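You operate a simulated robot arm through the tools that you are given. There is no shell and no other tool. Be economical: measure what you need, move in short steps, check, and stop when the job is done.

Carry out the task below with a simulated robot arm. There is one attempt and no reset: what you move stays moved.

JOB
Grind the coarse salt fine and tip it into the pink bowl.
Fine: grind in the mortar with the wooden pestle; the mortar goes back to its place with the pestle in it.
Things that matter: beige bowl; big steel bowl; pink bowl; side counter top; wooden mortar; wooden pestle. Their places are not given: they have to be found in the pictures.

The check looks at the end state, three seconds after you hand in, the way a careful person would. Anything else that was tipped, shoved, dropped, spilled or broken makes it a failure.

ROBOT AND FRAMES
A 6-joint arm with a two-finger parallel gripper, fixed in place. Base frame: the origin is at the foot of the arm, x ahead of it, y to its left, z up. Readings come in mm, degrees, newtons and seconds.
With the tool pointing down near the work surface it reaches from about 100 to 560 mm from the base axis. Its first joint turns from -166.0 to 166.0 degrees. Payload 4.1 kg.
The TCP is the grasp point between the finger pads, 23 mm short of the fingertips. In the tool frame z runs along the fingers and y along their closing line. The gripper opens to 94 mm. The fingers are 38 mm wide and 10 mm thick; the gripper's body (54 by 96 mm) begins 39 mm behind the TCP.
Orientation is that of the tool frame in the base frame, as a unit quaternion [x, y, z, w]. With the fingers straight down and closing along the base's y, the tool's x points along the base's -x, its y along +y and its z along -z.

CONTROLS
- The arm moves only by the tool send_rows. Its argument "commands" is a list of rows, each an object of numbers (a shift or turn left out is 0, a gripper value left out holds the last): "ax", "ay", "az": the turn, a rotation vector about the tool's x, y, z in units of 8 degrees (1.0 is 8 degrees); "tx", "ty", "tz": the shift along the tool's x, y, z in units of 20 mm (1.0 is 20 mm); "fingers": the gripper command, from -1 (fully open) to 1 (shut), values between in proportion. In form: [{"ax": .., "ay": .., "az": .., "tx": .., "ty": .., "tz": .., "fingers": ..}, ...]. A call has 1 to 8 rows; each row shifts and turns the commanded pose from where the row before left it, along the tool's axes as they then stand. A call with a number of a shift or a turn outside -1 to 1 is refused whole. Rows are played at 5 a second. More than 50 mm and 8.6 degrees between two rows, or a gripper value outside its range, and nothing of the call is played. Where a pose cannot be reached the arm comes as near as it can. A force on the tool above 40 N (or 10 N above the force at the start of the call, whichever is more), or a blocked arm, ends the call early, and 0.2 s more pass. Each finger travels about 45 mm/s and halts on what it meets, pressing with about 24 N; the grip force reading is that of the motor and also rises with nothing between the fingers. The clock runs only during rows and for 0.2 s after the last one: add rows that do not move to give the fingers time. It gives the time, the measured TCP pose, the force on the tool (base axes), the opening and the grip force at its end, in the units of the frame above (readings bear some noise), with the torque about the TCP (base axes, N m) and any sound that the robot's microphone picked up.
- Cameras (640 x 400 px; columns grow to the right, rows downward): "scene" is fixed at [220.3, 650.9, 1668.4]; the picture's right is [-0.99, -0.10, 0.00], its down [-0.09, 0.90, -0.42] and it looks along [0.04, -0.42, -0.91] (base axes); focal length 214 px, centre (320, 200). "wrist" rides on the gripper at [86, 16, -74] in the tool frame; the picture's right is [-0.18, 0.98, 0.00], its down [-0.58, -0.11, -0.81] and it looks along [-0.79, -0.15, 0.59] (tool axes); focal length 243 px, centre (320, 200).
- capture(camera): a new picture of that camera. No time passes.
- move_column(by): slides the trunk up (or, below 0, down) by that many mm; the arm rides with it, the base frame stays. It gives what a move gives, with no picture.
- measure_at(camera, pixels): for up to 12 pixels [column, row] of the newest picture of that camera ("zoom" is the newest enlarged one), the place [x, y, z] in the base frame of the surface seen there, good to about 2 mm. No time passes.
- zoom(camera, box): a new picture of the part [left, top, right, bottom] of that camera's present view, enlarged. No time passes.
- hand_in(): hands the job in; it is judged then, once.

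Keep the steps short. Do not move on a guess: measure, check each grasp and each placing, and mend mistakes. In all there are 80 turns and 38 pictures (those below and enlarged ones count). Leave the gripper open and the arm clear of the work at the hand-in unless told otherwise, and finish with a single line.

The tools are called as name(argument=value, ...) on one line, values as JSON. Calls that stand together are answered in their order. send_rows: Moves the arm, as the interface text tells. Its arguments: {"type":"object","properties":{"commands":{"type":"array"}},"required":["commands"]} The other tools are called the same way: move_column (by) slides the trunk up or down; capture (camera) takes a picture; measure_at (camera, pixels) gives the place of the surface under pixels of a picture; zoom (camera, box) takes an enlarged picture of a part of a camera's view; hand_in () hands the job in.

At the start:

```text
time_s: 0.0
tcp_pos: [353.4, 38.3, 1264.6]
tool_rot: [0.0, 1.0, 0.0, 0.0]
wrist_force: [-1.0, 0.8, 0.1]
torque: [0.0, -0.02, -0.01]
finger_gap: 94.2
gripper_force: 0.0
trunk travel left (down, up): [-525.0, 65.0]
```

scene: 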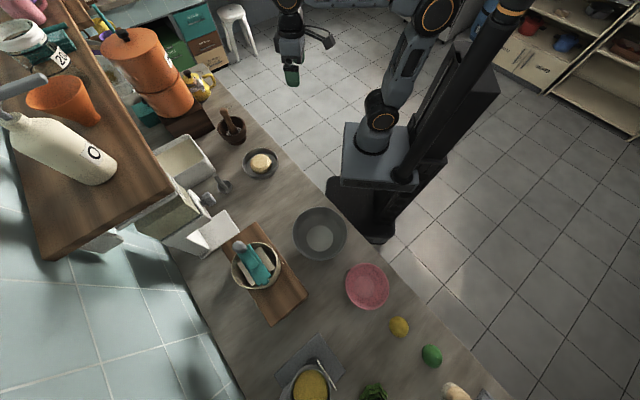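
wrist: 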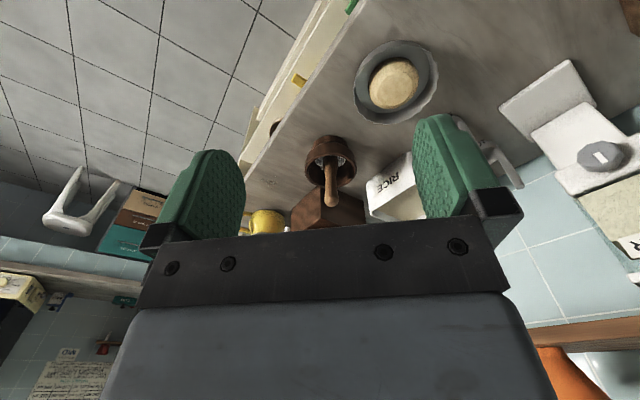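

I see the mortar with its pestle near scene (232,128), the steel bowl at (320,232), the pink bowl at (367,286) and a beige bowl at (257,265). I'll zoom in on them before measuring.

zoom(camera="scene", box=[180, 80, 300, 200])

measure_at(camera="scene", pixels=[[232, 119], [232, 130], [220, 126], [245, 130], [229, 142], [260, 162], [320, 238], [300, 225], [342, 225], [367, 286], [367, 268], [270, 190]])

zoom(camera="scene", box=[220, 190, 420, 320])

```text
3.33 times, centred on (240, 140) of scene
```

zoom: 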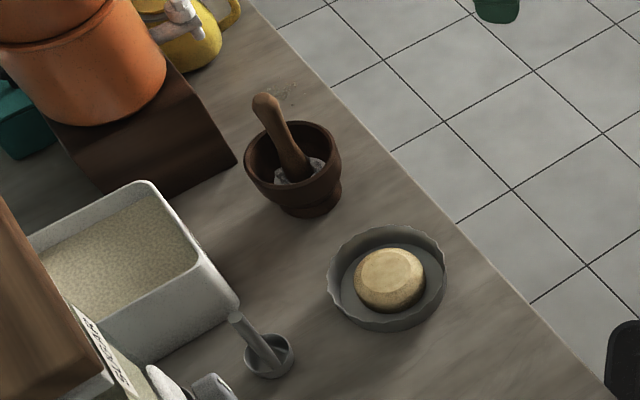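

```text
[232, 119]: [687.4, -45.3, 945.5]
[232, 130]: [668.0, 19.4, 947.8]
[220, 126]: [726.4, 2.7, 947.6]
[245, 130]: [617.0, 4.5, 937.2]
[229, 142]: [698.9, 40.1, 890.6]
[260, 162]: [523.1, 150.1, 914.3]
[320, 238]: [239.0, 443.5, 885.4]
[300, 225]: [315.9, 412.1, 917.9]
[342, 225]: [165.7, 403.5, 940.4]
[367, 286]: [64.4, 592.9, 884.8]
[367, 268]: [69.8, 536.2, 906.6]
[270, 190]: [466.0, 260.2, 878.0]
```

```text
3.08 times, centred on (320, 255) of scene
```

zoom: 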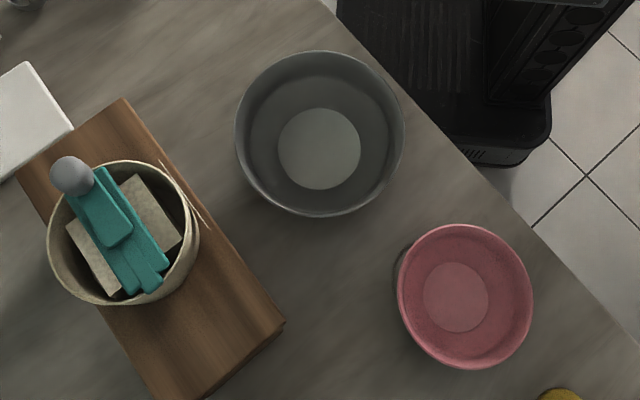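

The mortar already holds white lumps and the pestle leans in it. I'll zoom closer and measure the mortar and pestle.

zoom(camera="scene", box=[212, 104, 252, 150])

zoom(camera="wrist", box=[280, 110, 400, 240])

```text
8.70 times, centred on (232, 127) of scene
```

zoom: 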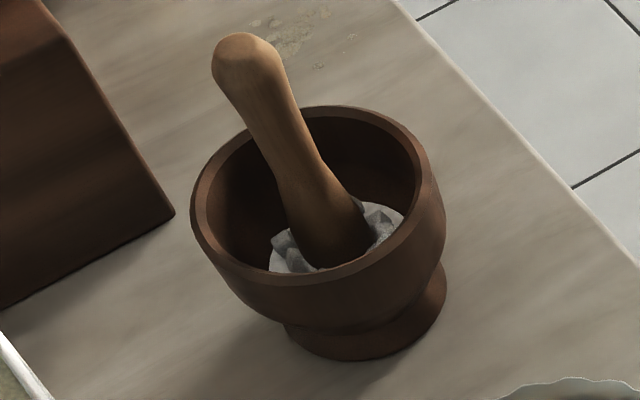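

```text
3.08 times, centred on (340, 175) of wrist
```

zoom: 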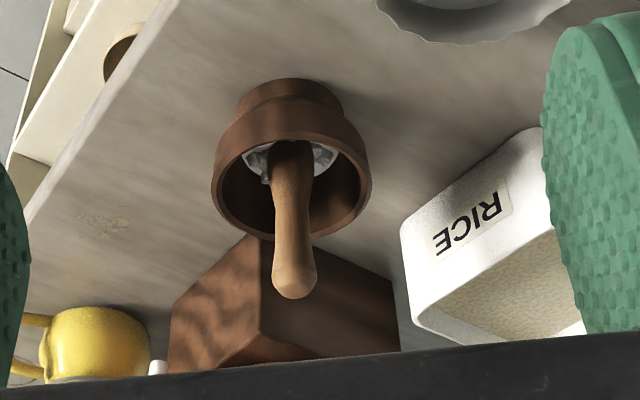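

measure_at(camera="scene", pixels=[[223.4, 109.8], [227.4, 117.8], [233.15, 130.45], [218.2, 128.7], [245.2, 126], [233.15, 116.6], [233.15, 135.4], [235.4, 144.8], [228.6, 133.1], [239.5, 128.7], [245.3, 139], [248, 146]])

measure_at(camera="zoom", pixels=[[293, 280], [293, 230], [290, 170], [215, 180], [367, 180], [290, 120], [290, 95], [240, 100], [342, 100], [255, 160], [325, 160], [290, 238]])

```text
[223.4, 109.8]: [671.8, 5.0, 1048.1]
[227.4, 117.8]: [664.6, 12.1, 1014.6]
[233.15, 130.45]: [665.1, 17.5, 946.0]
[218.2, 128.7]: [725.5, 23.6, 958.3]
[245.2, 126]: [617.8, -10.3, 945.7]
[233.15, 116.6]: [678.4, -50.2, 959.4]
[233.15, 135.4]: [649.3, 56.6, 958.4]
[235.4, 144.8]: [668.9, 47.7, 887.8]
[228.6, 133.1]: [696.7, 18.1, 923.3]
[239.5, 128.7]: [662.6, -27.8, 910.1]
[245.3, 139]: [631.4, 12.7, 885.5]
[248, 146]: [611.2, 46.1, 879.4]
```

```text
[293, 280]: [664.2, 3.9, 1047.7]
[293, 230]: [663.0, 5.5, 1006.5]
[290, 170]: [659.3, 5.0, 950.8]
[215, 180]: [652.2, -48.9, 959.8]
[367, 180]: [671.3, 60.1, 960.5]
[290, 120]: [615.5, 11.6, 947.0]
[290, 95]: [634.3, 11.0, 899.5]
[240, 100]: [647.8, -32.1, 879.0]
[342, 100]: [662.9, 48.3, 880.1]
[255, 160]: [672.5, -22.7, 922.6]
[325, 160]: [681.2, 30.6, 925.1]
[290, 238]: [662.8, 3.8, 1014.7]
```

Mortar centre is about (668,5), its rim at z 960 and the counter at 879. The pestle is nearly vertical with its top near z 1055. That is beyond straight-down reach, so I'll measure the arm's shoulder and the free counter before choosing a tilt and trunk height.

measure_at(camera="scene", pixels=[[376, 140], [380, 108], [436, 15], [290, 15], [350, 160], [290, 190], [300, 200], [285, 170], [325, 203], [275, 215], [240, 180], [222, 186]])

measure_at(camera="scene", pixels=[[347, 286], [388, 286], [367, 265], [367, 307], [310, 180], [345, 215], [390, 265], [330, 270], [260, 150], [200, 95], [215, 112], [205, 135]])

```text
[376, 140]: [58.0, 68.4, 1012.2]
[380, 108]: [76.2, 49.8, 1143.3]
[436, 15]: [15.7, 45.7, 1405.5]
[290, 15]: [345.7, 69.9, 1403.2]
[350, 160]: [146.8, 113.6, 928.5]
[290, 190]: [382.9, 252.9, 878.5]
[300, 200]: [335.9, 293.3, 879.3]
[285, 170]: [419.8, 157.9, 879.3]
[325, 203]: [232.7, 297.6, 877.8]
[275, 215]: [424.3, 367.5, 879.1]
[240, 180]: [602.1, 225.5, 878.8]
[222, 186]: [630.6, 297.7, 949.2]
```

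```text
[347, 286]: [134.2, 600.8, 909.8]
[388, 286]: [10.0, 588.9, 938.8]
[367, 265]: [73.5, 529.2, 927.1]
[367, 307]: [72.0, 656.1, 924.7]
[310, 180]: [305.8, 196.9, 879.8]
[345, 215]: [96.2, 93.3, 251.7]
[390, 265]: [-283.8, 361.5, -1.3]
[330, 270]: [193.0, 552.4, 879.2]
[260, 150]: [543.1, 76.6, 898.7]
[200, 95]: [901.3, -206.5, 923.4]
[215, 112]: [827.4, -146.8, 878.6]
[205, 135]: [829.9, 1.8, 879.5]
```

Shoulder height looks right for reaching the mortar with the tool tilted forward. I'll tilt 40° in free air at the present place and check the sign of the turn.

send_rows(commands=[{"ay": -1, "fingers": -1}, {"ay": -1}, {"ay": -1}, {"ay": -1}, {"ay": -1}, {}])

```text
time_s: 1.4
tcp_pos: [353.4, 38.0, 1264.4]
tool_rot: [0.0, 0.939, 0.0, 0.343]
wrist_force: [0.0, -0.5, -0.5]
torque: [0.01, 0.01, 0.0]
finger_gap: 93.9
gripper_force: 0.0
trunk travel left (down, up): [-525.0, 65.0]
```

The tilt is right: the fingers now point forward and down. Next I'll go toward a point 80 mm short of the pestle top, half the way first.

send_rows(commands=[{"tz": 0.953, "tx": -0.295, "ty": -0.106}, {"tz": 0.953, "tx": -0.295, "ty": -0.106}, {"tz": 0.953, "tx": -0.295, "ty": -0.106}, {"tz": 0.953, "tx": -0.295, "ty": -0.106}, {"tz": 0.953, "tx": -0.295, "ty": -0.106}, {"tz": 0.953, "tx": -0.295, "ty": -0.106}, {"tz": 0.953, "tx": -0.295, "ty": -0.106}, {"tz": 0.953, "tx": -0.295, "ty": -0.106}])

send_rows(commands=[{"tz": 0.953, "tx": -0.295, "ty": -0.106}, {"tz": 0.953, "tx": -0.295, "ty": -0.106}, {"tz": 0.953, "tx": -0.295, "ty": -0.106}, {"tz": 0.953, "tx": -0.295, "ty": -0.106}, {"tz": 0.953, "tx": -0.295, "ty": -0.106}, {"tz": 0.953, "tx": -0.295, "ty": -0.106}, {"tz": 0.953, "tx": -0.295, "ty": -0.106}, {"tz": 0.953, "tx": -0.295, "ty": -0.106}])

capture(camera="wrist")

```text
time_s: 3.2
tcp_pos: [488.6, 22.2, 1176.4]
tool_rot: [0.001, 0.94, 0.0, 0.342]
wrist_force: [-0.5, 0.9, 0.3]
torque: [0.0, 0.01, 0.02]
finger_gap: 94.0
gripper_force: 0.0
trunk travel left (down, up): [-525.0, 65.0]
```

```text
time_s: 5.0
tcp_pos: [622.8, 7.2, 1090.8]
tool_rot: [0.0, 0.94, -0.001, 0.342]
wrist_force: [0.1, -0.2, 0.2]
torque: [0.0, 0.05, 0.0]
finger_gap: 93.8
gripper_force: 0.1
trunk travel left (down, up): [-525.0, 65.0]
```

```text
31 pictures are left
```

wrist: 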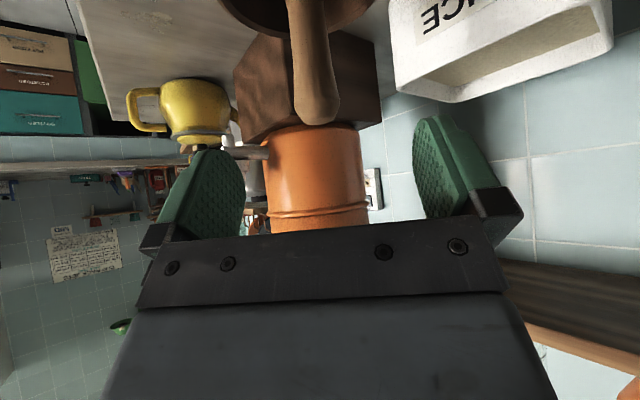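

The arm gets there easily. I'll measure the pestle handle at close range from this picture.

measure_at(camera="wrist", pixels=[[318, 110], [297, 100], [338, 100], [312, 70], [296, 70], [331, 70], [306, 30], [290, 30], [324, 30], [305, 5], [330, 116]])

```text
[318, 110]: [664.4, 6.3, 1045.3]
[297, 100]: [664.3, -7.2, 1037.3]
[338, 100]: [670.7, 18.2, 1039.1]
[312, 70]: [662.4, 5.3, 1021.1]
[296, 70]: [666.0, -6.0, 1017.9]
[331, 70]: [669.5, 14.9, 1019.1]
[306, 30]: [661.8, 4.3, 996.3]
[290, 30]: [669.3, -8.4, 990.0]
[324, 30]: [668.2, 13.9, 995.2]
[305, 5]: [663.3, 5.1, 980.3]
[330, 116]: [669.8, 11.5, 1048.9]
```

The handle axis is at about (674,5), 22–26 mm thick and upright. I'll advance 83 mm along the tool to z≈1025.

send_rows(commands=[{"tz": 0.833, "tx": 0.031, "ty": -0.02}, {"tz": 0.833, "tx": 0.031, "ty": -0.02}, {"tz": 0.833, "tx": 0.031, "ty": -0.02}, {"tz": 0.833, "tx": 0.031, "ty": -0.02}, {"tz": 0.833, "tx": 0.031, "ty": -0.02}, {}])

capture(camera="wrist")

```text
time_s: 6.4
tcp_pos: [673.3, 3.3, 1023.5]
tool_rot: [0.0, 0.94, 0.0, 0.342]
wrist_force: [-0.6, 0.8, -0.4]
torque: [0.0, 0.0, 0.03]
finger_gap: 94.0
gripper_force: 0.0
trunk travel left (down, up): [-525.0, 65.0]
```

```text
30 pictures are left
```

wrist: 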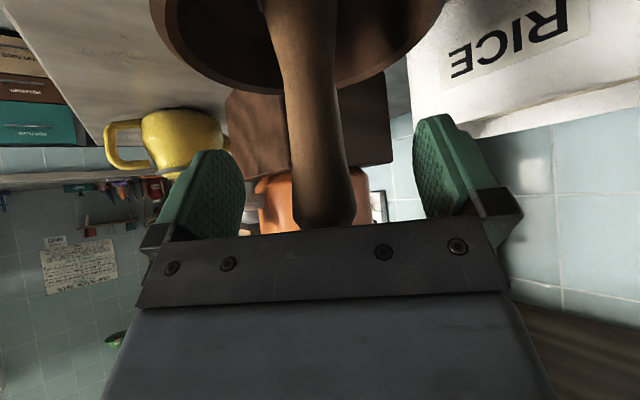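

The pestle sits between the fingers, a little off centre, and it will come to the middle. I'll close slowly.

send_rows(commands=[{"fingers": 0.3}, {}, {}, {}, {"fingers": 1}, {}, {}, {}])

```text
time_s: 8.2
tcp_pos: [672.8, 3.3, 1023.8]
tool_rot: [0.0, 0.94, -0.001, 0.342]
wrist_force: [0.3, 0.3, 0.7]
torque: [-0.02, 0.01, 0.02]
finger_gap: 28.4
gripper_force: 24.2
trunk travel left (down, up): [-525.0, 65.0]
```

Gripped: gap 28 mm, 24 N. I'll press straight down gently, 6 mm, and read the force.

send_rows(commands=[{"tx": 0.064, "tz": 0.077}, {"tx": 0.064, "tz": 0.077}, {"tx": 0.064, "tz": 0.077}, {}])

```text
time_s: 9.2
tcp_pos: [672.6, 2.9, 1019.7]
tool_rot: [0.0, 0.939, 0.0, 0.344]
wrist_force: [1.0, 0.7, 17.8]
torque: [-0.01, -0.15, 0.09]
finger_gap: 28.7
gripper_force: 24.1
trunk travel left (down, up): [-525.0, 65.0]
```

The pestle head bears on the salt with 18 N. I'll grind: one circle of about 10 mm radius, keeping the press.

send_rows(commands=[{"tx": 0.15, "tz": -0.125, "ty": 0.5}, {"tx": 0.26, "tz": -0.218, "ty": -0.14}, {"tx": 0.107, "tz": -0.09, "ty": -0.34}, {"tx": -0.107, "tz": 0.09, "ty": -0.34}, {"tx": -0.26, "tz": 0.218, "ty": -0.14}, {"tx": -0.26, "tz": 0.218, "ty": 0.14}, {"tx": -0.107, "tz": 0.09, "ty": 0.34}, {"tx": 0.107, "tz": -0.09, "ty": 0.34}])

zoom(camera="scene", box=[212, 104, 252, 150])

```text
time_s: 11.0
tcp_pos: [676.1, 10.3, 1017.8]
tool_rot: [0.0, 0.94, 0.0, 0.342]
wrist_force: [0.2, -0.9, 0.0]
torque: [-0.04, 0.0, 0.01]
finger_gap: 27.5
gripper_force: 24.2
trunk travel left (down, up): [-525.0, 65.0]
```

```text
8.70 times, centred on (232, 127) of scene
```

zoom: 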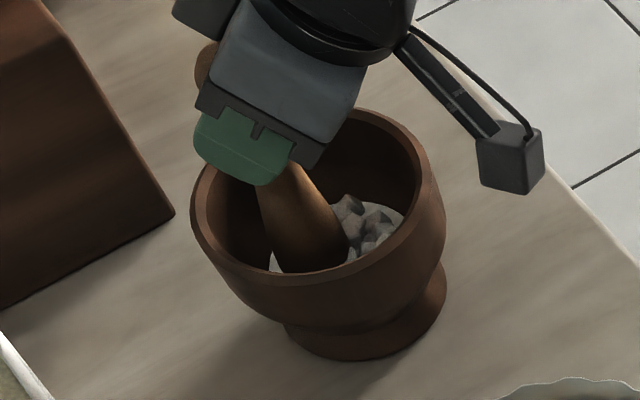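

The circle went through but the press has faded to 0 N and the lumps are still there. I'll press further down while I circle.

send_rows(commands=[{"tx": 0.096, "tz": 0.115}, {"tx": 0.064, "tz": 0.077}, {"tx": 0.064, "tz": 0.077}, {}])

```text
time_s: 12.0
tcp_pos: [677.0, 9.2, 1014.0]
tool_rot: [0.001, 0.939, 0.0, 0.345]
wrist_force: [0.7, 0.5, 17.9]
torque: [0.04, -0.17, 0.02]
finger_gap: 27.6
gripper_force: 23.9
trunk travel left (down, up): [-525.0, 65.0]
```

Back at 18 N. Another full circle with a slight downward feed, then again, to see whether the force holds.

send_rows(commands=[{"tx": 0.27, "tz": -0.207, "ty": 0.14}, {"tx": 0.27, "tz": -0.207, "ty": -0.14}, {"tx": 0.117, "tz": -0.079, "ty": -0.34}, {"tx": -0.097, "tz": 0.101, "ty": -0.34}, {"tx": -0.25, "tz": 0.23, "ty": -0.14}, {"tx": -0.25, "tz": 0.23, "ty": 0.14}, {"tx": -0.097, "tz": 0.101, "ty": 0.34}, {"tx": 0.117, "tz": -0.079, "ty": 0.34}])

send_rows(commands=[{"tx": 0.27, "tz": -0.207, "ty": 0.14}, {"tx": 0.27, "tz": -0.207, "ty": -0.14}, {"tx": 0.117, "tz": -0.079, "ty": -0.34}, {"tx": -0.097, "tz": 0.101, "ty": -0.34}, {"tx": -0.25, "tz": 0.23, "ty": -0.14}, {"tx": -0.25, "tz": 0.23, "ty": 0.14}, {"tx": -0.097, "tz": 0.101, "ty": 0.34}, {"tx": 0.117, "tz": -0.079, "ty": 0.34}])

zoom(camera="scene", box=[212, 104, 252, 150])

capture(camera="wrist")

```text
time_s: 13.8
tcp_pos: [676.5, 9.9, 1011.1]
tool_rot: [0.001, 0.94, 0.0, 0.342]
wrist_force: [-0.1, -1.0, 4.0]
torque: [-0.16, -0.09, -0.01]
finger_gap: 27.1
gripper_force: 24.0
trunk travel left (down, up): [-525.0, 65.0]
```

```text
time_s: 15.6
tcp_pos: [675.7, 9.7, 1007.9]
tool_rot: [0.0, 0.94, 0.0, 0.342]
wrist_force: [1.9, -2.1, 7.6]
torque: [-0.21, -0.06, -0.01]
finger_gap: 27.0
gripper_force: 24.2
trunk travel left (down, up): [-525.0, 65.0]
```

```text
8.70 times, centred on (232, 127) of scene
```

zoom: 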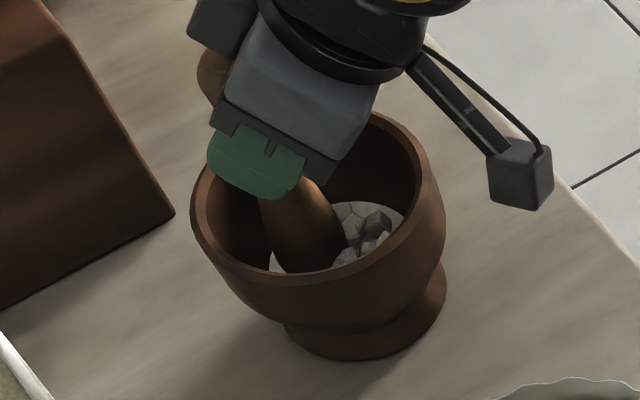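

```text
27 pictures are left
```

wrist: 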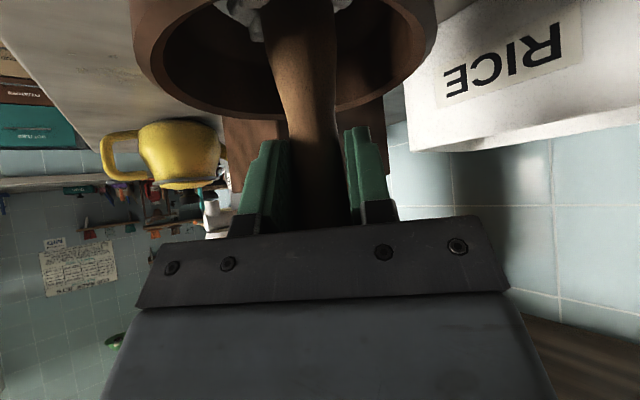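

The fingers are sliding down the handle, so the head is on the bottom and the lumps are being pushed aside. I'll stop feeding down and use wider 15 mm circles to catch the lumps.

send_rows(commands=[{"tx": 0.306, "tz": -0.257, "ty": 0.45}, {"tx": 0.406, "tz": -0.341, "ty": -0.22}, {"tx": 0.168, "tz": -0.141, "ty": -0.53}, {"tx": -0.168, "tz": 0.141, "ty": -0.53}, {"tx": -0.406, "tz": 0.341, "ty": -0.22}, {"tx": -0.406, "tz": 0.341, "ty": 0.22}, {"tx": -0.168, "tz": 0.141, "ty": 0.53}, {"tx": 0.168, "tz": -0.141, "ty": 0.53}])

send_rows(commands=[{"tx": 0.406, "tz": -0.341, "ty": 0.22}, {"tx": 0.406, "tz": -0.341, "ty": -0.22}, {"tx": 0.168, "tz": -0.141, "ty": -0.53}, {"tx": -0.168, "tz": 0.141, "ty": -0.53}, {"tx": -0.406, "tz": 0.341, "ty": -0.22}, {"tx": -0.406, "tz": 0.341, "ty": 0.22}, {"tx": -0.168, "tz": 0.141, "ty": 0.53}, {"tx": 0.168, "tz": -0.141, "ty": 0.53}])

send_rows(commands=[{"tx": 0.406, "tz": -0.341, "ty": 0.22}, {"tx": 0.406, "tz": -0.341, "ty": -0.22}, {"tx": 0.168, "tz": -0.141, "ty": -0.53}, {"tx": -0.168, "tz": 0.141, "ty": -0.53}, {"tx": -0.406, "tz": 0.341, "ty": -0.22}, {"tx": -0.406, "tz": 0.341, "ty": 0.22}, {"tx": -0.168, "tz": 0.141, "ty": 0.53}, {"tx": 0.168, "tz": -0.141, "ty": 0.53}])

zoom(camera="scene", box=[212, 104, 252, 150])

```text
time_s: 17.4
tcp_pos: [679.4, 16.1, 1005.5]
tool_rot: [0.0, 0.94, 0.0, 0.341]
wrist_force: [-0.6, 1.0, 1.4]
torque: [0.05, 0.11, 0.01]
finger_gap: 26.7
gripper_force: 23.8
trunk travel left (down, up): [-525.0, 65.0]
```

```text
time_s: 19.2
tcp_pos: [678.4, 16.0, 1005.6]
tool_rot: [0.0, 0.94, 0.001, 0.342]
wrist_force: [0.6, -0.1, 0.4]
torque: [-0.01, 0.0, 0.01]
finger_gap: 26.5
gripper_force: 23.8
trunk travel left (down, up): [-525.0, 65.0]
```

```text
time_s: 21.0
tcp_pos: [678.8, 16.2, 1006.8]
tool_rot: [-0.001, 0.94, 0.001, 0.342]
wrist_force: [-0.9, -0.8, 0.5]
torque: [0.03, 0.06, -0.01]
finger_gap: 26.7
gripper_force: 23.8
trunk travel left (down, up): [-525.0, 65.0]
```

```text
8.70 times, centred on (232, 127) of scene
```

zoom: 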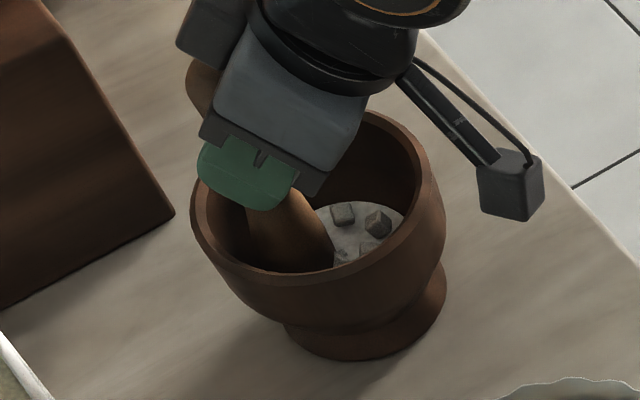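

It works: fewer lumps now lie on a white powder bed. I'll renew the press a little and keep circling, alternating radii.

send_rows(commands=[{"tx": 0.471, "tz": -0.265, "ty": 0.22}, {"tx": 0.406, "tz": -0.341, "ty": -0.22}, {"tx": 0.168, "tz": -0.141, "ty": -0.53}, {"tx": -0.168, "tz": 0.141, "ty": -0.53}, {"tx": -0.406, "tz": 0.341, "ty": -0.22}, {"tx": -0.406, "tz": 0.341, "ty": 0.22}, {"tx": -0.168, "tz": 0.141, "ty": 0.53}, {"tx": 0.168, "tz": -0.141, "ty": 0.53}])

send_rows(commands=[{"tx": 0.471, "tz": -0.265, "ty": 0.0}, {"tx": 0.217, "tz": -0.182, "ty": -0.12}, {"tx": 0.09, "tz": -0.075, "ty": -0.28}, {"tx": -0.09, "tz": 0.075, "ty": -0.28}, {"tx": -0.217, "tz": 0.182, "ty": -0.12}, {"tx": -0.217, "tz": 0.182, "ty": 0.12}, {"tx": -0.09, "tz": 0.075, "ty": 0.28}, {"tx": 0.09, "tz": -0.075, "ty": 0.28}])

zoom(camera="scene", box=[212, 104, 252, 150])

```text
time_s: 22.8
tcp_pos: [678.1, 14.9, 1005.8]
tool_rot: [0.0, 0.939, 0.0, 0.343]
wrist_force: [-0.3, -2.5, 9.3]
torque: [-0.22, -0.04, -0.01]
finger_gap: 26.8
gripper_force: 23.9
trunk travel left (down, up): [-525.0, 65.0]
```

```text
time_s: 24.6
tcp_pos: [673.4, 10.9, 1003.5]
tool_rot: [0.0, 0.939, 0.0, 0.345]
wrist_force: [2.9, -6.5, 20.5]
torque: [-0.71, -0.31, -0.06]
finger_gap: 27.0
gripper_force: 23.6
trunk travel left (down, up): [-525.0, 65.0]
```

```text
8.70 times, centred on (232, 127) of scene
```

zoom: 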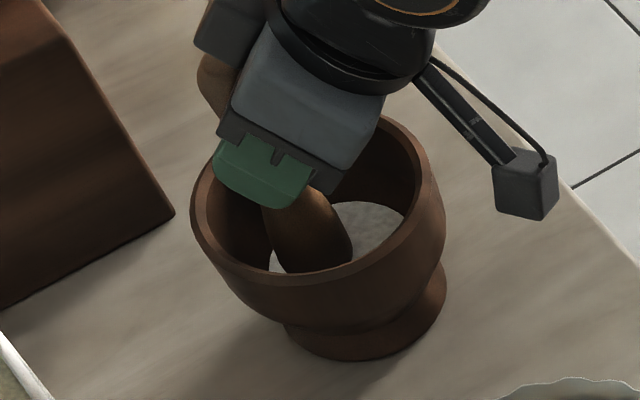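

No lumps visible now and the press is 20 N. Two more circles to be safe.

send_rows(commands=[{"tx": 0.217, "tz": -0.182, "ty": 0.12}, {"tx": 0.217, "tz": -0.182, "ty": -0.12}, {"tx": 0.09, "tz": -0.075, "ty": -0.28}, {"tx": -0.09, "tz": 0.075, "ty": -0.28}, {"tx": -0.217, "tz": 0.182, "ty": -0.12}, {"tx": -0.217, "tz": 0.182, "ty": 0.12}, {"tx": -0.09, "tz": 0.075, "ty": 0.28}, {"tx": 0.09, "tz": -0.075, "ty": 0.28}])

send_rows(commands=[{"tx": 0.406, "tz": -0.341, "ty": 0.22}, {"tx": 0.406, "tz": -0.341, "ty": -0.22}, {"tx": 0.168, "tz": -0.141, "ty": -0.53}, {"tx": -0.168, "tz": 0.141, "ty": -0.53}, {"tx": -0.406, "tz": 0.341, "ty": -0.22}, {"tx": -0.406, "tz": 0.341, "ty": 0.22}, {"tx": -0.168, "tz": 0.141, "ty": 0.53}, {"tx": 0.168, "tz": -0.141, "ty": 0.53}])

```text
time_s: 26.4
tcp_pos: [675.3, 11.7, 1002.0]
tool_rot: [0.0, 0.94, 0.0, 0.341]
wrist_force: [0.9, -2.5, 3.8]
torque: [-0.14, -0.12, 0.0]
finger_gap: 26.2
gripper_force: 24.1
trunk travel left (down, up): [-525.0, 65.0]
```

```text
time_s: 28.2
tcp_pos: [672.3, 12.7, 1003.0]
tool_rot: [0.0, 0.939, 0.0, 0.343]
wrist_force: [-0.2, 0.4, 3.2]
torque: [0.01, 0.01, 0.0]
finger_gap: 26.1
gripper_force: 23.7
trunk travel left (down, up): [-525.0, 65.0]
```

Now I'll centre the pestle and lift it straight up 140 mm out of the mortar.

send_rows(commands=[{"tx": 0.15, "tz": -0.128, "ty": -0.4}, {"tx": -0.643, "tz": -0.766}, {"tx": -0.643, "tz": -0.766}, {"tx": -0.643, "tz": -0.766}, {"tx": -0.643, "tz": -0.766}, {"tx": -0.643, "tz": -0.766}, {"tx": -0.643, "tz": -0.766}, {"tx": -0.643, "tz": -0.766}])

zoom(camera="scene", box=[192, 64, 312, 150])

capture(camera="wrist")

```text
time_s: 30.0
tcp_pos: [668.9, 4.9, 1143.6]
tool_rot: [0.0, 0.94, 0.0, 0.342]
wrist_force: [0.3, -1.2, -1.0]
torque: [-0.03, 0.02, 0.0]
finger_gap: 26.5
gripper_force: 24.2
trunk travel left (down, up): [-525.0, 65.0]
```

```text
4.65 times, centred on (252, 107) of scene
```

zoom: 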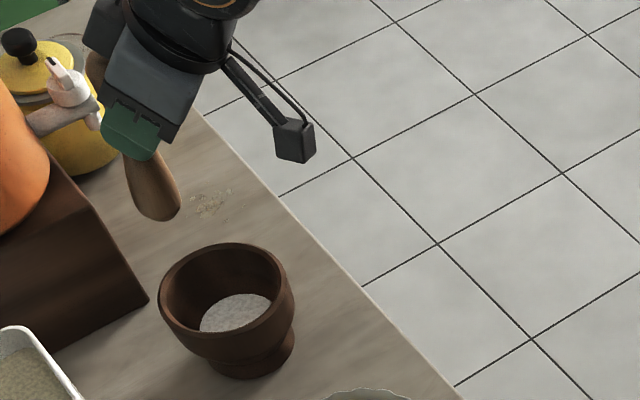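

```text
23 pictures are left
```

wrist: 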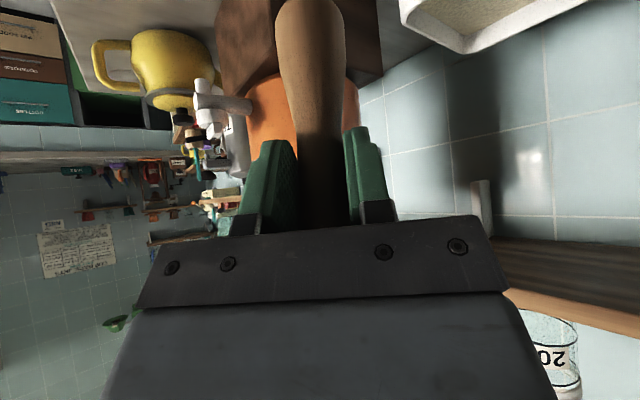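

The salt is an even fine powder with no lumps left, and the pestle is firmly held. I'll lay the pestle on the free counter around (350,280). First I carry it there at height.

send_rows(commands=[{"tx": 0.873, "tz": -0.732, "ty": 0.982}, {"tx": 0.873, "tz": -0.732, "ty": 0.982}, {"tx": 0.873, "tz": -0.732, "ty": 0.982}, {"tx": 0.873, "tz": -0.732, "ty": 0.982}, {"tx": 0.873, "tz": -0.732, "ty": 0.982}, {"tx": 0.873, "tz": -0.732, "ty": 0.982}, {"tx": 0.873, "tz": -0.732, "ty": 0.982}])

send_rows(commands=[{"tx": 0.873, "tz": -0.732, "ty": 0.982}, {"tx": 0.873, "tz": -0.732, "ty": 0.982}, {"tx": 0.873, "tz": -0.732, "ty": 0.982}, {"tx": 0.873, "tz": -0.732, "ty": 0.982}, {"tx": 0.873, "tz": -0.732, "ty": 0.982}, {"tx": 0.873, "tz": -0.732, "ty": 0.982}, {"tx": 0.873, "tz": -0.732, "ty": 0.982}])

send_rows(commands=[{"ay": 1}, {"ay": 1}, {"ay": 1}, {"ay": 1}, {"ay": 1}, {"ay": 1}])

send_rows(commands=[{"ay": 1}, {"ay": 1}, {"ay": 1}, {"ay": 1}, {"ay": 0.62}, {}])

capture(camera="scene")

```text
time_s: 31.6
tcp_pos: [511.4, 140.7, 1143.9]
tool_rot: [0.001, 0.94, -0.001, 0.342]
wrist_force: [0.1, -0.6, -1.1]
torque: [0.03, 0.03, -0.04]
finger_gap: 26.2
gripper_force: 24.3
trunk travel left (down, up): [-525.0, 65.0]
```

```text
time_s: 33.2
tcp_pos: [352.3, 280.7, 1140.9]
tool_rot: [0.0, 0.94, 0.0, 0.342]
wrist_force: [0.8, 0.1, -2.2]
torque: [0.01, 0.01, 0.01]
finger_gap: 26.6
gripper_force: 23.5
trunk travel left (down, up): [-525.0, 65.0]
```

```text
time_s: 34.6
tcp_pos: [351.0, 279.5, 1141.2]
tool_rot: [0.0, 0.997, 0.0, -0.071]
wrist_force: [-0.2, 0.3, -0.5]
torque: [0.0, 0.03, 0.03]
finger_gap: 26.5
gripper_force: 23.8
trunk travel left (down, up): [-525.0, 65.0]
```

```text
time_s: 36.0
tcp_pos: [352.0, 280.2, 1140.9]
tool_rot: [0.0, 0.923, 0.0, -0.384]
wrist_force: [-0.6, -0.8, -0.9]
torque: [0.0, -0.01, 0.01]
finger_gap: 26.4
gripper_force: 24.2
trunk travel left (down, up): [-525.0, 65.0]
```

```text
22 pictures are left
```

scene: 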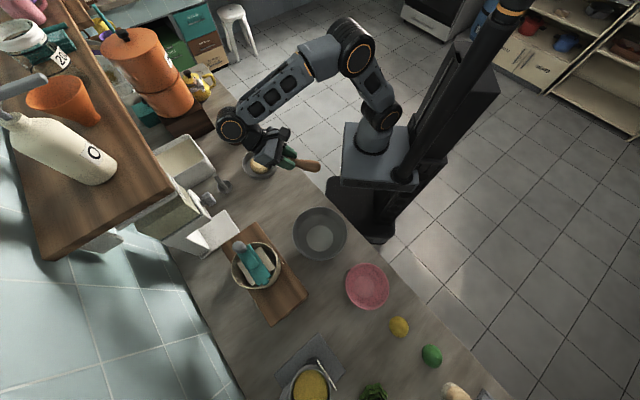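

The pestle is nearly flat. I'll look closer to measure its ends relative to the fingers.

zoom(camera="scene", box=[240, 120, 340, 200])

measure_at(camera="scene", pixels=[[318, 167], [310, 165], [302, 164], [312, 178], [298, 169], [280, 160]])

```text
5.00 times, centred on (290, 160) of scene
```

zoom: 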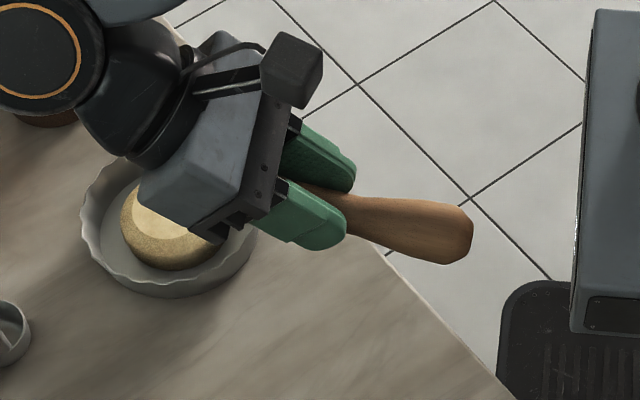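

```text
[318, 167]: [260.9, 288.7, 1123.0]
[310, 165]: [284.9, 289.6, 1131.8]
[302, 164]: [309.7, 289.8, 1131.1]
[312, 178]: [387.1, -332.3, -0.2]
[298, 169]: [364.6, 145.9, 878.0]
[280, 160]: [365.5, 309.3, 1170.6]
```

The head end would lie near the counter edge, so I'll shift to (385,300), level the pestle 8° more, and lower 160 mm.

send_rows(commands=[{"tx": -0.58, "tz": -0.585, "ty": 0.5}, {"tx": -0.58, "tz": -0.585, "ty": 0.5}, {"ay": 1}, {}])

send_rows(commands=[{"tx": -0.8, "tz": 0.6}, {"tx": -0.8, "tz": 0.6}, {"tx": -0.8, "tz": 0.6}, {"tx": -0.8, "tz": 0.6}, {"tx": -0.8, "tz": 0.6}, {"tx": -0.8, "tz": 0.6}, {"tx": -0.8, "tz": 0.6}, {"tx": -0.8, "tz": 0.6}])

zoom(camera="scene", box=[240, 150, 340, 230])

```text
time_s: 37.0
tcp_pos: [378.5, 297.8, 1135.5]
tool_rot: [0.001, 0.896, 0.001, -0.444]
wrist_force: [0.0, 0.6, -0.7]
torque: [-0.05, -0.05, -0.02]
finger_gap: 26.0
gripper_force: 23.6
out of reach, approached as far as the arm can: row 3
trunk travel left (down, up): [-525.0, 65.0]
```

```text
time_s: 38.8
tcp_pos: [379.0, 298.5, 974.7]
tool_rot: [0.0, 0.895, 0.0, -0.446]
wrist_force: [0.5, -0.8, -0.6]
torque: [-0.01, -0.01, 0.02]
finger_gap: 26.4
gripper_force: 24.1
trunk travel left (down, up): [-525.0, 65.0]
```

```text
5.00 times, centred on (290, 190) of scene
```

zoom: 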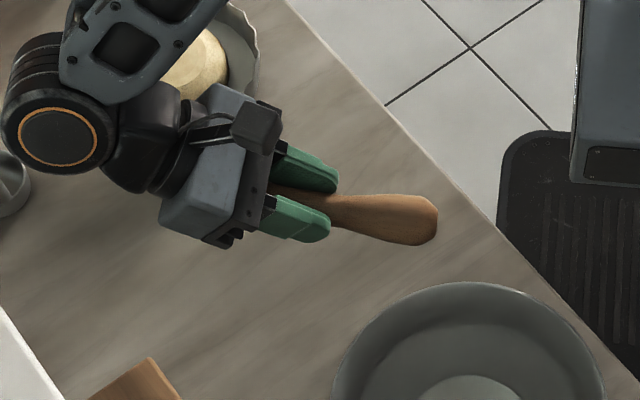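

I'll measure the pestle's head and the counter below it.

measure_at(camera="zoom", pixels=[[435, 215], [410, 215], [380, 215], [345, 212], [410, 240], [410, 198], [360, 230], [400, 270], [480, 230]])

```text
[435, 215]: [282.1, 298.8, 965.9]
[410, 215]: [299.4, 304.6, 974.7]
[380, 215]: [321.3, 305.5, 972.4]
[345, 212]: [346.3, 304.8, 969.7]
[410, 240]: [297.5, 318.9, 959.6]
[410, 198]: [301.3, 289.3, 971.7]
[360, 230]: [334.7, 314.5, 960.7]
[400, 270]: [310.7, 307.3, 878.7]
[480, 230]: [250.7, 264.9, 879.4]
```

The head's underside is about 58 mm above the counter and is the lowest part. I'll lower 50 mm, then feel for contact.

send_rows(commands=[{"tx": -0.8, "tz": 0.6}, {"tx": -0.8, "tz": 0.6}, {"tx": -0.4, "tz": 0.3}, {}])

send_rows(commands=[{"tx": -0.08, "tz": 0.06}, {"tx": -0.08, "tz": 0.06}, {"tx": -0.08, "tz": 0.06}, {"tx": -0.08, "tz": 0.06}, {}])

```text
time_s: 39.8
tcp_pos: [378.4, 297.9, 925.5]
tool_rot: [0.0, 0.896, 0.0, -0.445]
wrist_force: [-0.2, -0.3, -0.5]
torque: [0.02, -0.02, -0.01]
finger_gap: 26.2
gripper_force: 24.1
trunk travel left (down, up): [-525.0, 65.0]
```

```text
time_s: 41.0
tcp_pos: [379.4, 298.2, 918.0]
tool_rot: [0.0, 0.895, 0.0, -0.446]
wrist_force: [0.4, 0.6, -1.2]
torque: [-0.01, 0.01, -0.02]
finger_gap: 26.4
gripper_force: 24.2
trunk travel left (down, up): [-525.0, 65.0]
```

send_rows(commands=[{"tx": -0.06, "tz": 0.045}, {"tx": -0.06, "tz": 0.045}, {}])

send_rows(commands=[{"tx": -0.06, "tz": 0.045}, {"tx": -0.06, "tz": 0.045}, {}])

```text
time_s: 41.8
tcp_pos: [379.6, 297.9, 914.2]
tool_rot: [0.0, 0.895, 0.0, -0.447]
wrist_force: [1.0, 0.3, 6.2]
torque: [0.02, 0.56, -0.04]
finger_gap: 26.5
gripper_force: 23.9
trunk travel left (down, up): [-525.0, 65.0]
```

```text
time_s: 42.6
tcp_pos: [377.6, 297.3, 912.2]
tool_rot: [-0.001, 0.895, -0.001, -0.446]
wrist_force: [3.5, 0.3, 6.0]
torque: [-0.01, 0.49, -0.03]
finger_gap: 26.3
gripper_force: 24.5
trunk travel left (down, up): [-525.0, 65.0]
```

The head rests on the counter (6 N, torque from the head end), and the fingers are some 4 mm clear of it. I'll open gradually.

send_rows(commands=[{"fingers": 0.4}, {"fingers": 0.36}, {"fingers": 0.32}, {"fingers": 0.26}, {"fingers": 0.15}, {"fingers": 0.0}, {"fingers": -0.2}, {}])

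zoom(camera="scene", box=[240, 150, 340, 230])

```text
time_s: 44.4
tcp_pos: [378.3, 297.5, 913.0]
tool_rot: [0.0, 0.895, 0.0, -0.446]
wrist_force: [0.9, 0.1, -0.4]
torque: [0.01, 0.0, 0.01]
finger_gap: 56.4
gripper_force: 0.1
trunk travel left (down, up): [-525.0, 65.0]
```

```text
5.00 times, centred on (290, 190) of scene
```

zoom: 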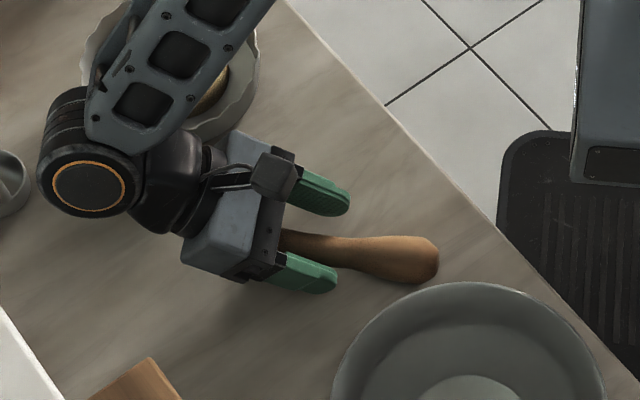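

The pestle lies free on the counter. I'll go straight up 160 mm, then turn the tool back toward forward tilt.

send_rows(commands=[{"tx": 0.8, "tz": -0.6}, {"tx": 0.8, "tz": -0.6}, {"tx": 0.8, "tz": -0.6}, {"tx": 0.8, "tz": -0.6}, {"tx": 0.8, "tz": -0.6}, {"tx": 0.8, "tz": -0.6}, {"tx": 0.8, "tz": -0.6}, {"tx": 0.8, "tz": -0.6}])

send_rows(commands=[{"ay": -1, "fingers": -1}, {"ay": -1}, {"ay": -1}, {"ay": -1}, {"ay": -1}, {"ay": -1}, {"ay": -1}, {"ay": -1}])

zoom(camera="scene", box=[240, 150, 340, 230])

```text
time_s: 46.2
tcp_pos: [377.7, 298.9, 1071.4]
tool_rot: [0.0, 0.895, 0.0, -0.446]
wrist_force: [-0.2, 0.4, 0.4]
torque: [0.01, 0.0, -0.01]
finger_gap: 56.3
gripper_force: 0.0
trunk travel left (down, up): [-525.0, 65.0]
```

```text
time_s: 48.0
tcp_pos: [378.1, 297.8, 1071.0]
tool_rot: [0.0, 0.995, 0.0, 0.098]
wrist_force: [-0.1, -0.1, -0.1]
torque: [-0.01, 0.02, 0.01]
finger_gap: 94.0
gripper_force: 0.1
trunk travel left (down, up): [-525.0, 65.0]
```

```text
5.00 times, centred on (290, 190) of scene
```

zoom: 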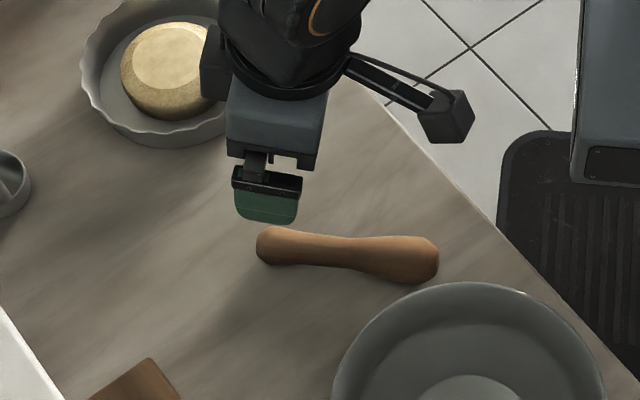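

The pestle lies still. Before moving I'll recheck the mortar's position now that it stands alone, and record the pestle's ends.

measure_at(camera="zoom", pixels=[[262, 245], [290, 245], [340, 255], [400, 260], [435, 260], [400, 240], [400, 278]])

zoom(camera="scene", box=[212, 104, 252, 150])

measure_at(camera="scene", pixels=[[218.2, 128.7], [245.2, 126], [233.15, 116.6], [233.15, 135.4], [240, 117.5], [225, 118.5], [222, 135], [242, 134], [233.5, 130], [233, 119.5], [236, 124]])

```text
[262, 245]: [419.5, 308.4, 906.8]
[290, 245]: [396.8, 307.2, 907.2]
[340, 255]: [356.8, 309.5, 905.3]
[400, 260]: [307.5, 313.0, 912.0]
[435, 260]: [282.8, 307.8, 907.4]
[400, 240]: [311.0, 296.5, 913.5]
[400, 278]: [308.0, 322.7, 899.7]
```

```text
8.70 times, centred on (232, 127) of scene
```

zoom: 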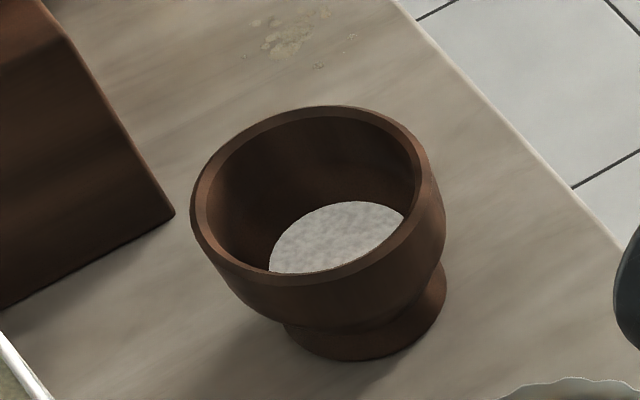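

```text
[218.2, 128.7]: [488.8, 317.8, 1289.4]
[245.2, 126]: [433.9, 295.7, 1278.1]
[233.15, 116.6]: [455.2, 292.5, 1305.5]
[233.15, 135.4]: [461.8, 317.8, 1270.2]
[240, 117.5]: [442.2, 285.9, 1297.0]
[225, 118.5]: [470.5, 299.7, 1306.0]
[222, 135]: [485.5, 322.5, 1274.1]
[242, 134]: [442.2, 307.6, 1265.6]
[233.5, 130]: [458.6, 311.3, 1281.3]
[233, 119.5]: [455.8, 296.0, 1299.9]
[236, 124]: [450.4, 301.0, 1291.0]
```

Those readings came from the older full picture with the arm in the way, so I'll measure in the new enlarged one.

measure_at(camera="zoom", pixels=[[200, 215], [432, 190], [335, 109], [330, 272], [235, 150], [410, 140], [250, 262], [345, 235], [330, 150], [300, 150], [255, 220], [410, 170]])

```text
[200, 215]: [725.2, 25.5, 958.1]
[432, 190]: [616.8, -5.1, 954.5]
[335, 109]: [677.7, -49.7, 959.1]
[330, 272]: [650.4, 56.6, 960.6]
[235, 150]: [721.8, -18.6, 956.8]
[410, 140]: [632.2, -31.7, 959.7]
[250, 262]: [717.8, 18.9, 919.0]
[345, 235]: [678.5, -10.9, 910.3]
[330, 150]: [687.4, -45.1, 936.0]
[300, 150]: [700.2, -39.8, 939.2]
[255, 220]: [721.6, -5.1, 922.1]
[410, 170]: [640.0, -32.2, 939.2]
```

The mortar hasn't moved: centre about (671,4.5), outer radius 55.5, a thin and nearly vertical wall. I'll grip its right-hand rim (y≈−48), one finger inside. I'm going above it now, with the tool at 35° tilt.

send_rows(commands=[{"ay": -1, "fingers": -0.28}, {"ay": -1}, {"ay": -1}, {"tx": -0.644, "tz": 0.454, "ty": -0.958}, {"tx": -0.644, "tz": 0.454, "ty": -0.958}, {"tx": -0.644, "tz": 0.454, "ty": -0.958}, {"tx": -0.644, "tz": 0.454, "ty": -0.958}, {"tx": -0.644, "tz": 0.454, "ty": -0.958}])

send_rows(commands=[{"tx": -0.644, "tz": 0.454, "ty": -0.958}, {"tx": -0.644, "tz": 0.454, "ty": -0.958}, {"tx": -0.644, "tz": 0.454, "ty": -0.958}, {"tx": -0.644, "tz": 0.454, "ty": -0.958}, {"tx": -0.644, "tz": 0.454, "ty": -0.958}, {"tx": -0.644, "tz": 0.454, "ty": -0.958}, {"tx": -0.644, "tz": 0.454, "ty": -0.958}])

send_rows(commands=[{"tx": -0.644, "tz": 0.454, "ty": -0.958}, {"tx": -0.644, "tz": 0.454, "ty": -0.958}, {"tx": -0.644, "tz": 0.454, "ty": -0.958}, {"tx": -0.644, "tz": 0.454, "ty": -0.958}, {"tx": -0.644, "tz": 0.454, "ty": -0.958}, {"tx": -0.644, "tz": 0.454, "ty": -0.958}, {}])

```text
time_s: 49.8
tcp_pos: [457.6, 201.9, 1071.2]
tool_rot: [0.0, 0.954, 0.0, 0.3]
wrist_force: [0.4, -0.9, 0.0]
torque: [0.0, -0.03, 0.02]
finger_gap: 60.2
gripper_force: 0.0
trunk travel left (down, up): [-525.0, 65.0]
```

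```text
time_s: 51.4
tcp_pos: [567.8, 65.0, 1071.6]
tool_rot: [0.0, 0.953, 0.0, 0.302]
wrist_force: [0.6, 0.0, 0.4]
torque: [-0.01, -0.01, -0.02]
finger_gap: 60.4
gripper_force: 0.1
trunk travel left (down, up): [-525.0, 65.0]
```

```text
time_s: 53.0
tcp_pos: [663.4, -49.0, 1068.7]
tool_rot: [0.0, 0.954, 0.0, 0.301]
wrist_force: [0.3, -0.6, -0.1]
torque: [0.01, 0.02, 0.03]
finger_gap: 60.1
gripper_force: 0.1
trunk travel left (down, up): [-525.0, 65.0]
```

Above the right rim at the wanted place. I'll descend 80 mm and look with the wrist camera.

send_rows(commands=[{"tx": 0.575, "tz": 0.818}, {"tx": 0.575, "tz": 0.818}, {"tx": 0.575, "tz": 0.818}, {"tx": 0.575, "tz": 0.818}, {}])

capture(camera="wrist")

zoom(camera="scene", box=[202, 94, 262, 150])

```text
time_s: 54.2
tcp_pos: [661.1, -47.4, 992.4]
tool_rot: [0.0, 0.954, 0.0, 0.301]
wrist_force: [0.5, 0.0, -0.2]
torque: [0.02, 0.02, -0.01]
finger_gap: 60.3
gripper_force: 0.0
trunk travel left (down, up): [-525.0, 65.0]
```

```text
16 pictures are left
```

wrist: 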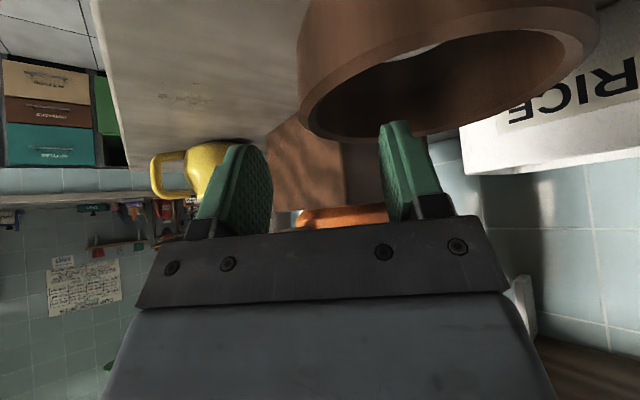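

```text
7.14 times, centred on (232, 122) of scene
```

zoom: 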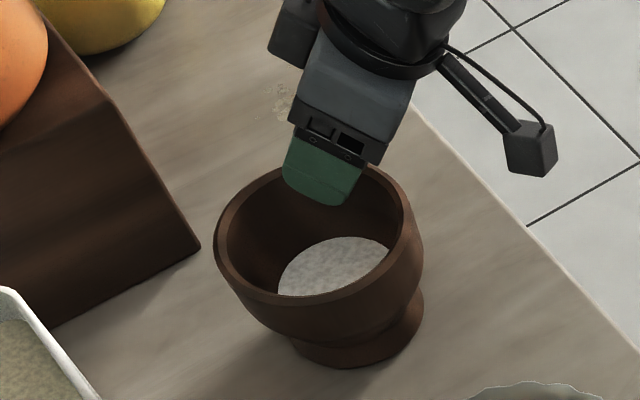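

One finger is lined up inside the cavity and the other outside. I'll descend the last 41 mm, moving 3 mm forward.

send_rows(commands=[{"tx": 0.37, "tz": 0.66}, {"tx": 0.43, "tz": 0.61}, {"tx": 0.25, "tz": 0.36}, {}])

```text
time_s: 55.2
tcp_pos: [664.0, -47.0, 952.6]
tool_rot: [-0.001, 0.953, 0.0, 0.302]
wrist_force: [-0.2, -0.2, -0.1]
torque: [0.01, 0.0, 0.01]
finger_gap: 60.2
gripper_force: 0.1
trunk travel left (down, up): [-525.0, 65.0]
```

Fingers straddle the wall with no contact. Closing.

send_rows(commands=[{"fingers": 0.4}, {"ty": -0.05}, {"fingers": 0.7}, {}, {"fingers": 1}, {}, {}, {}])

capture(camera="wrist")

```text
time_s: 57.0
tcp_pos: [664.3, -50.0, 952.7]
tool_rot: [0.0, 0.953, 0.0, 0.302]
wrist_force: [5.0, 0.8, 8.8]
torque: [0.88, -0.15, -0.5]
finger_gap: 20.5
gripper_force: 24.1
trunk travel left (down, up): [-525.0, 65.0]
```

```text
14 pictures are left
```

wrist: 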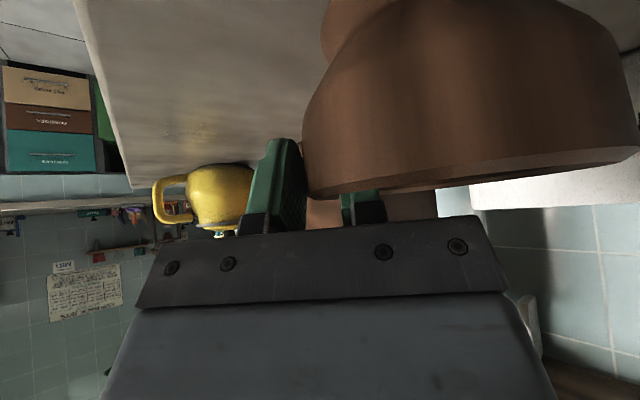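

Gripped with a 20 mm gap and some stress at the grip. I'll lift 20 mm gently and check for tilt.

send_rows(commands=[{"tx": -0.144, "tz": -0.204}, {"tx": -0.144, "tz": -0.204}, {"tx": -0.288, "tz": -0.409}, {}, {}])

zoom(camera="scene", box=[202, 94, 262, 150])

```text
time_s: 58.2
tcp_pos: [664.3, -47.9, 972.9]
tool_rot: [-0.001, 0.954, 0.0, 0.301]
wrist_force: [-1.0, 1.1, -1.8]
torque: [0.06, 0.06, 0.06]
finger_gap: 17.8
gripper_force: 23.7
trunk travel left (down, up): [-525.0, 65.0]
```

```text
7.14 times, centred on (232, 122) of scene
```

zoom: 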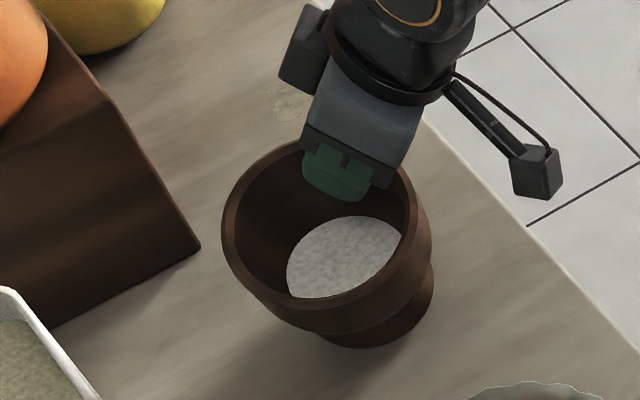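

The mortar has come up but seems tipped a little. I'll measure the rim and foot heights.

measure_at(camera="zoom", pixels=[[228, 215], [412, 225], [265, 158], [300, 305], [380, 285], [365, 344], [340, 255], [395, 340], [320, 335], [250, 180]])

```text
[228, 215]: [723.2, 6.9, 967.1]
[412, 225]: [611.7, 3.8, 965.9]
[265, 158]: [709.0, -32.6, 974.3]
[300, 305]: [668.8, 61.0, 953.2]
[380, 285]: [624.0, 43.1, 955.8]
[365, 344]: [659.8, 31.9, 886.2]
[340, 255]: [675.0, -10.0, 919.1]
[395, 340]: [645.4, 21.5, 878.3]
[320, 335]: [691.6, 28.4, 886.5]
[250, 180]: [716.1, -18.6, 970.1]
```

It's tipped about 12° with the left side low, and may still be standing on its left foot edge. I'll lift 20 mm more and see whether the tilt grows.

send_rows(commands=[{"tx": -0.288, "tz": -0.409}, {"tx": -0.288, "tz": -0.409}, {}, {}])

zoom(camera="scene", box=[202, 94, 262, 150])

measure_at(camera="zoom", pixels=[[228, 215], [412, 215], [265, 148], [300, 300], [380, 280], [365, 334], [340, 255], [395, 340], [320, 325], [250, 170]])

```text
time_s: 59.2
tcp_pos: [664.7, -48.9, 991.5]
tool_rot: [0.001, 0.954, 0.0, 0.301]
wrist_force: [-0.4, 0.9, -3.7]
torque: [-0.13, 0.0, -0.02]
finger_gap: 17.2
gripper_force: 24.0
trunk travel left (down, up): [-525.0, 65.0]
```

```text
7.14 times, centred on (232, 122) of scene
```

zoom: 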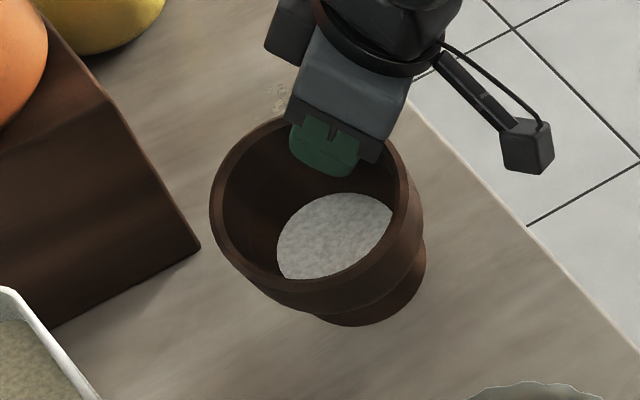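

```text
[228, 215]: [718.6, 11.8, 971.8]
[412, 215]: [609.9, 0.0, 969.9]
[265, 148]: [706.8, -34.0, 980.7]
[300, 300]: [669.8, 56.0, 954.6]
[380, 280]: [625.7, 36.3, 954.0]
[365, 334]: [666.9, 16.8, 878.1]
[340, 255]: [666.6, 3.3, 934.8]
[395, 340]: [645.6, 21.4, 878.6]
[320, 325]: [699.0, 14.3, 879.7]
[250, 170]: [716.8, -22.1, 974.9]
```

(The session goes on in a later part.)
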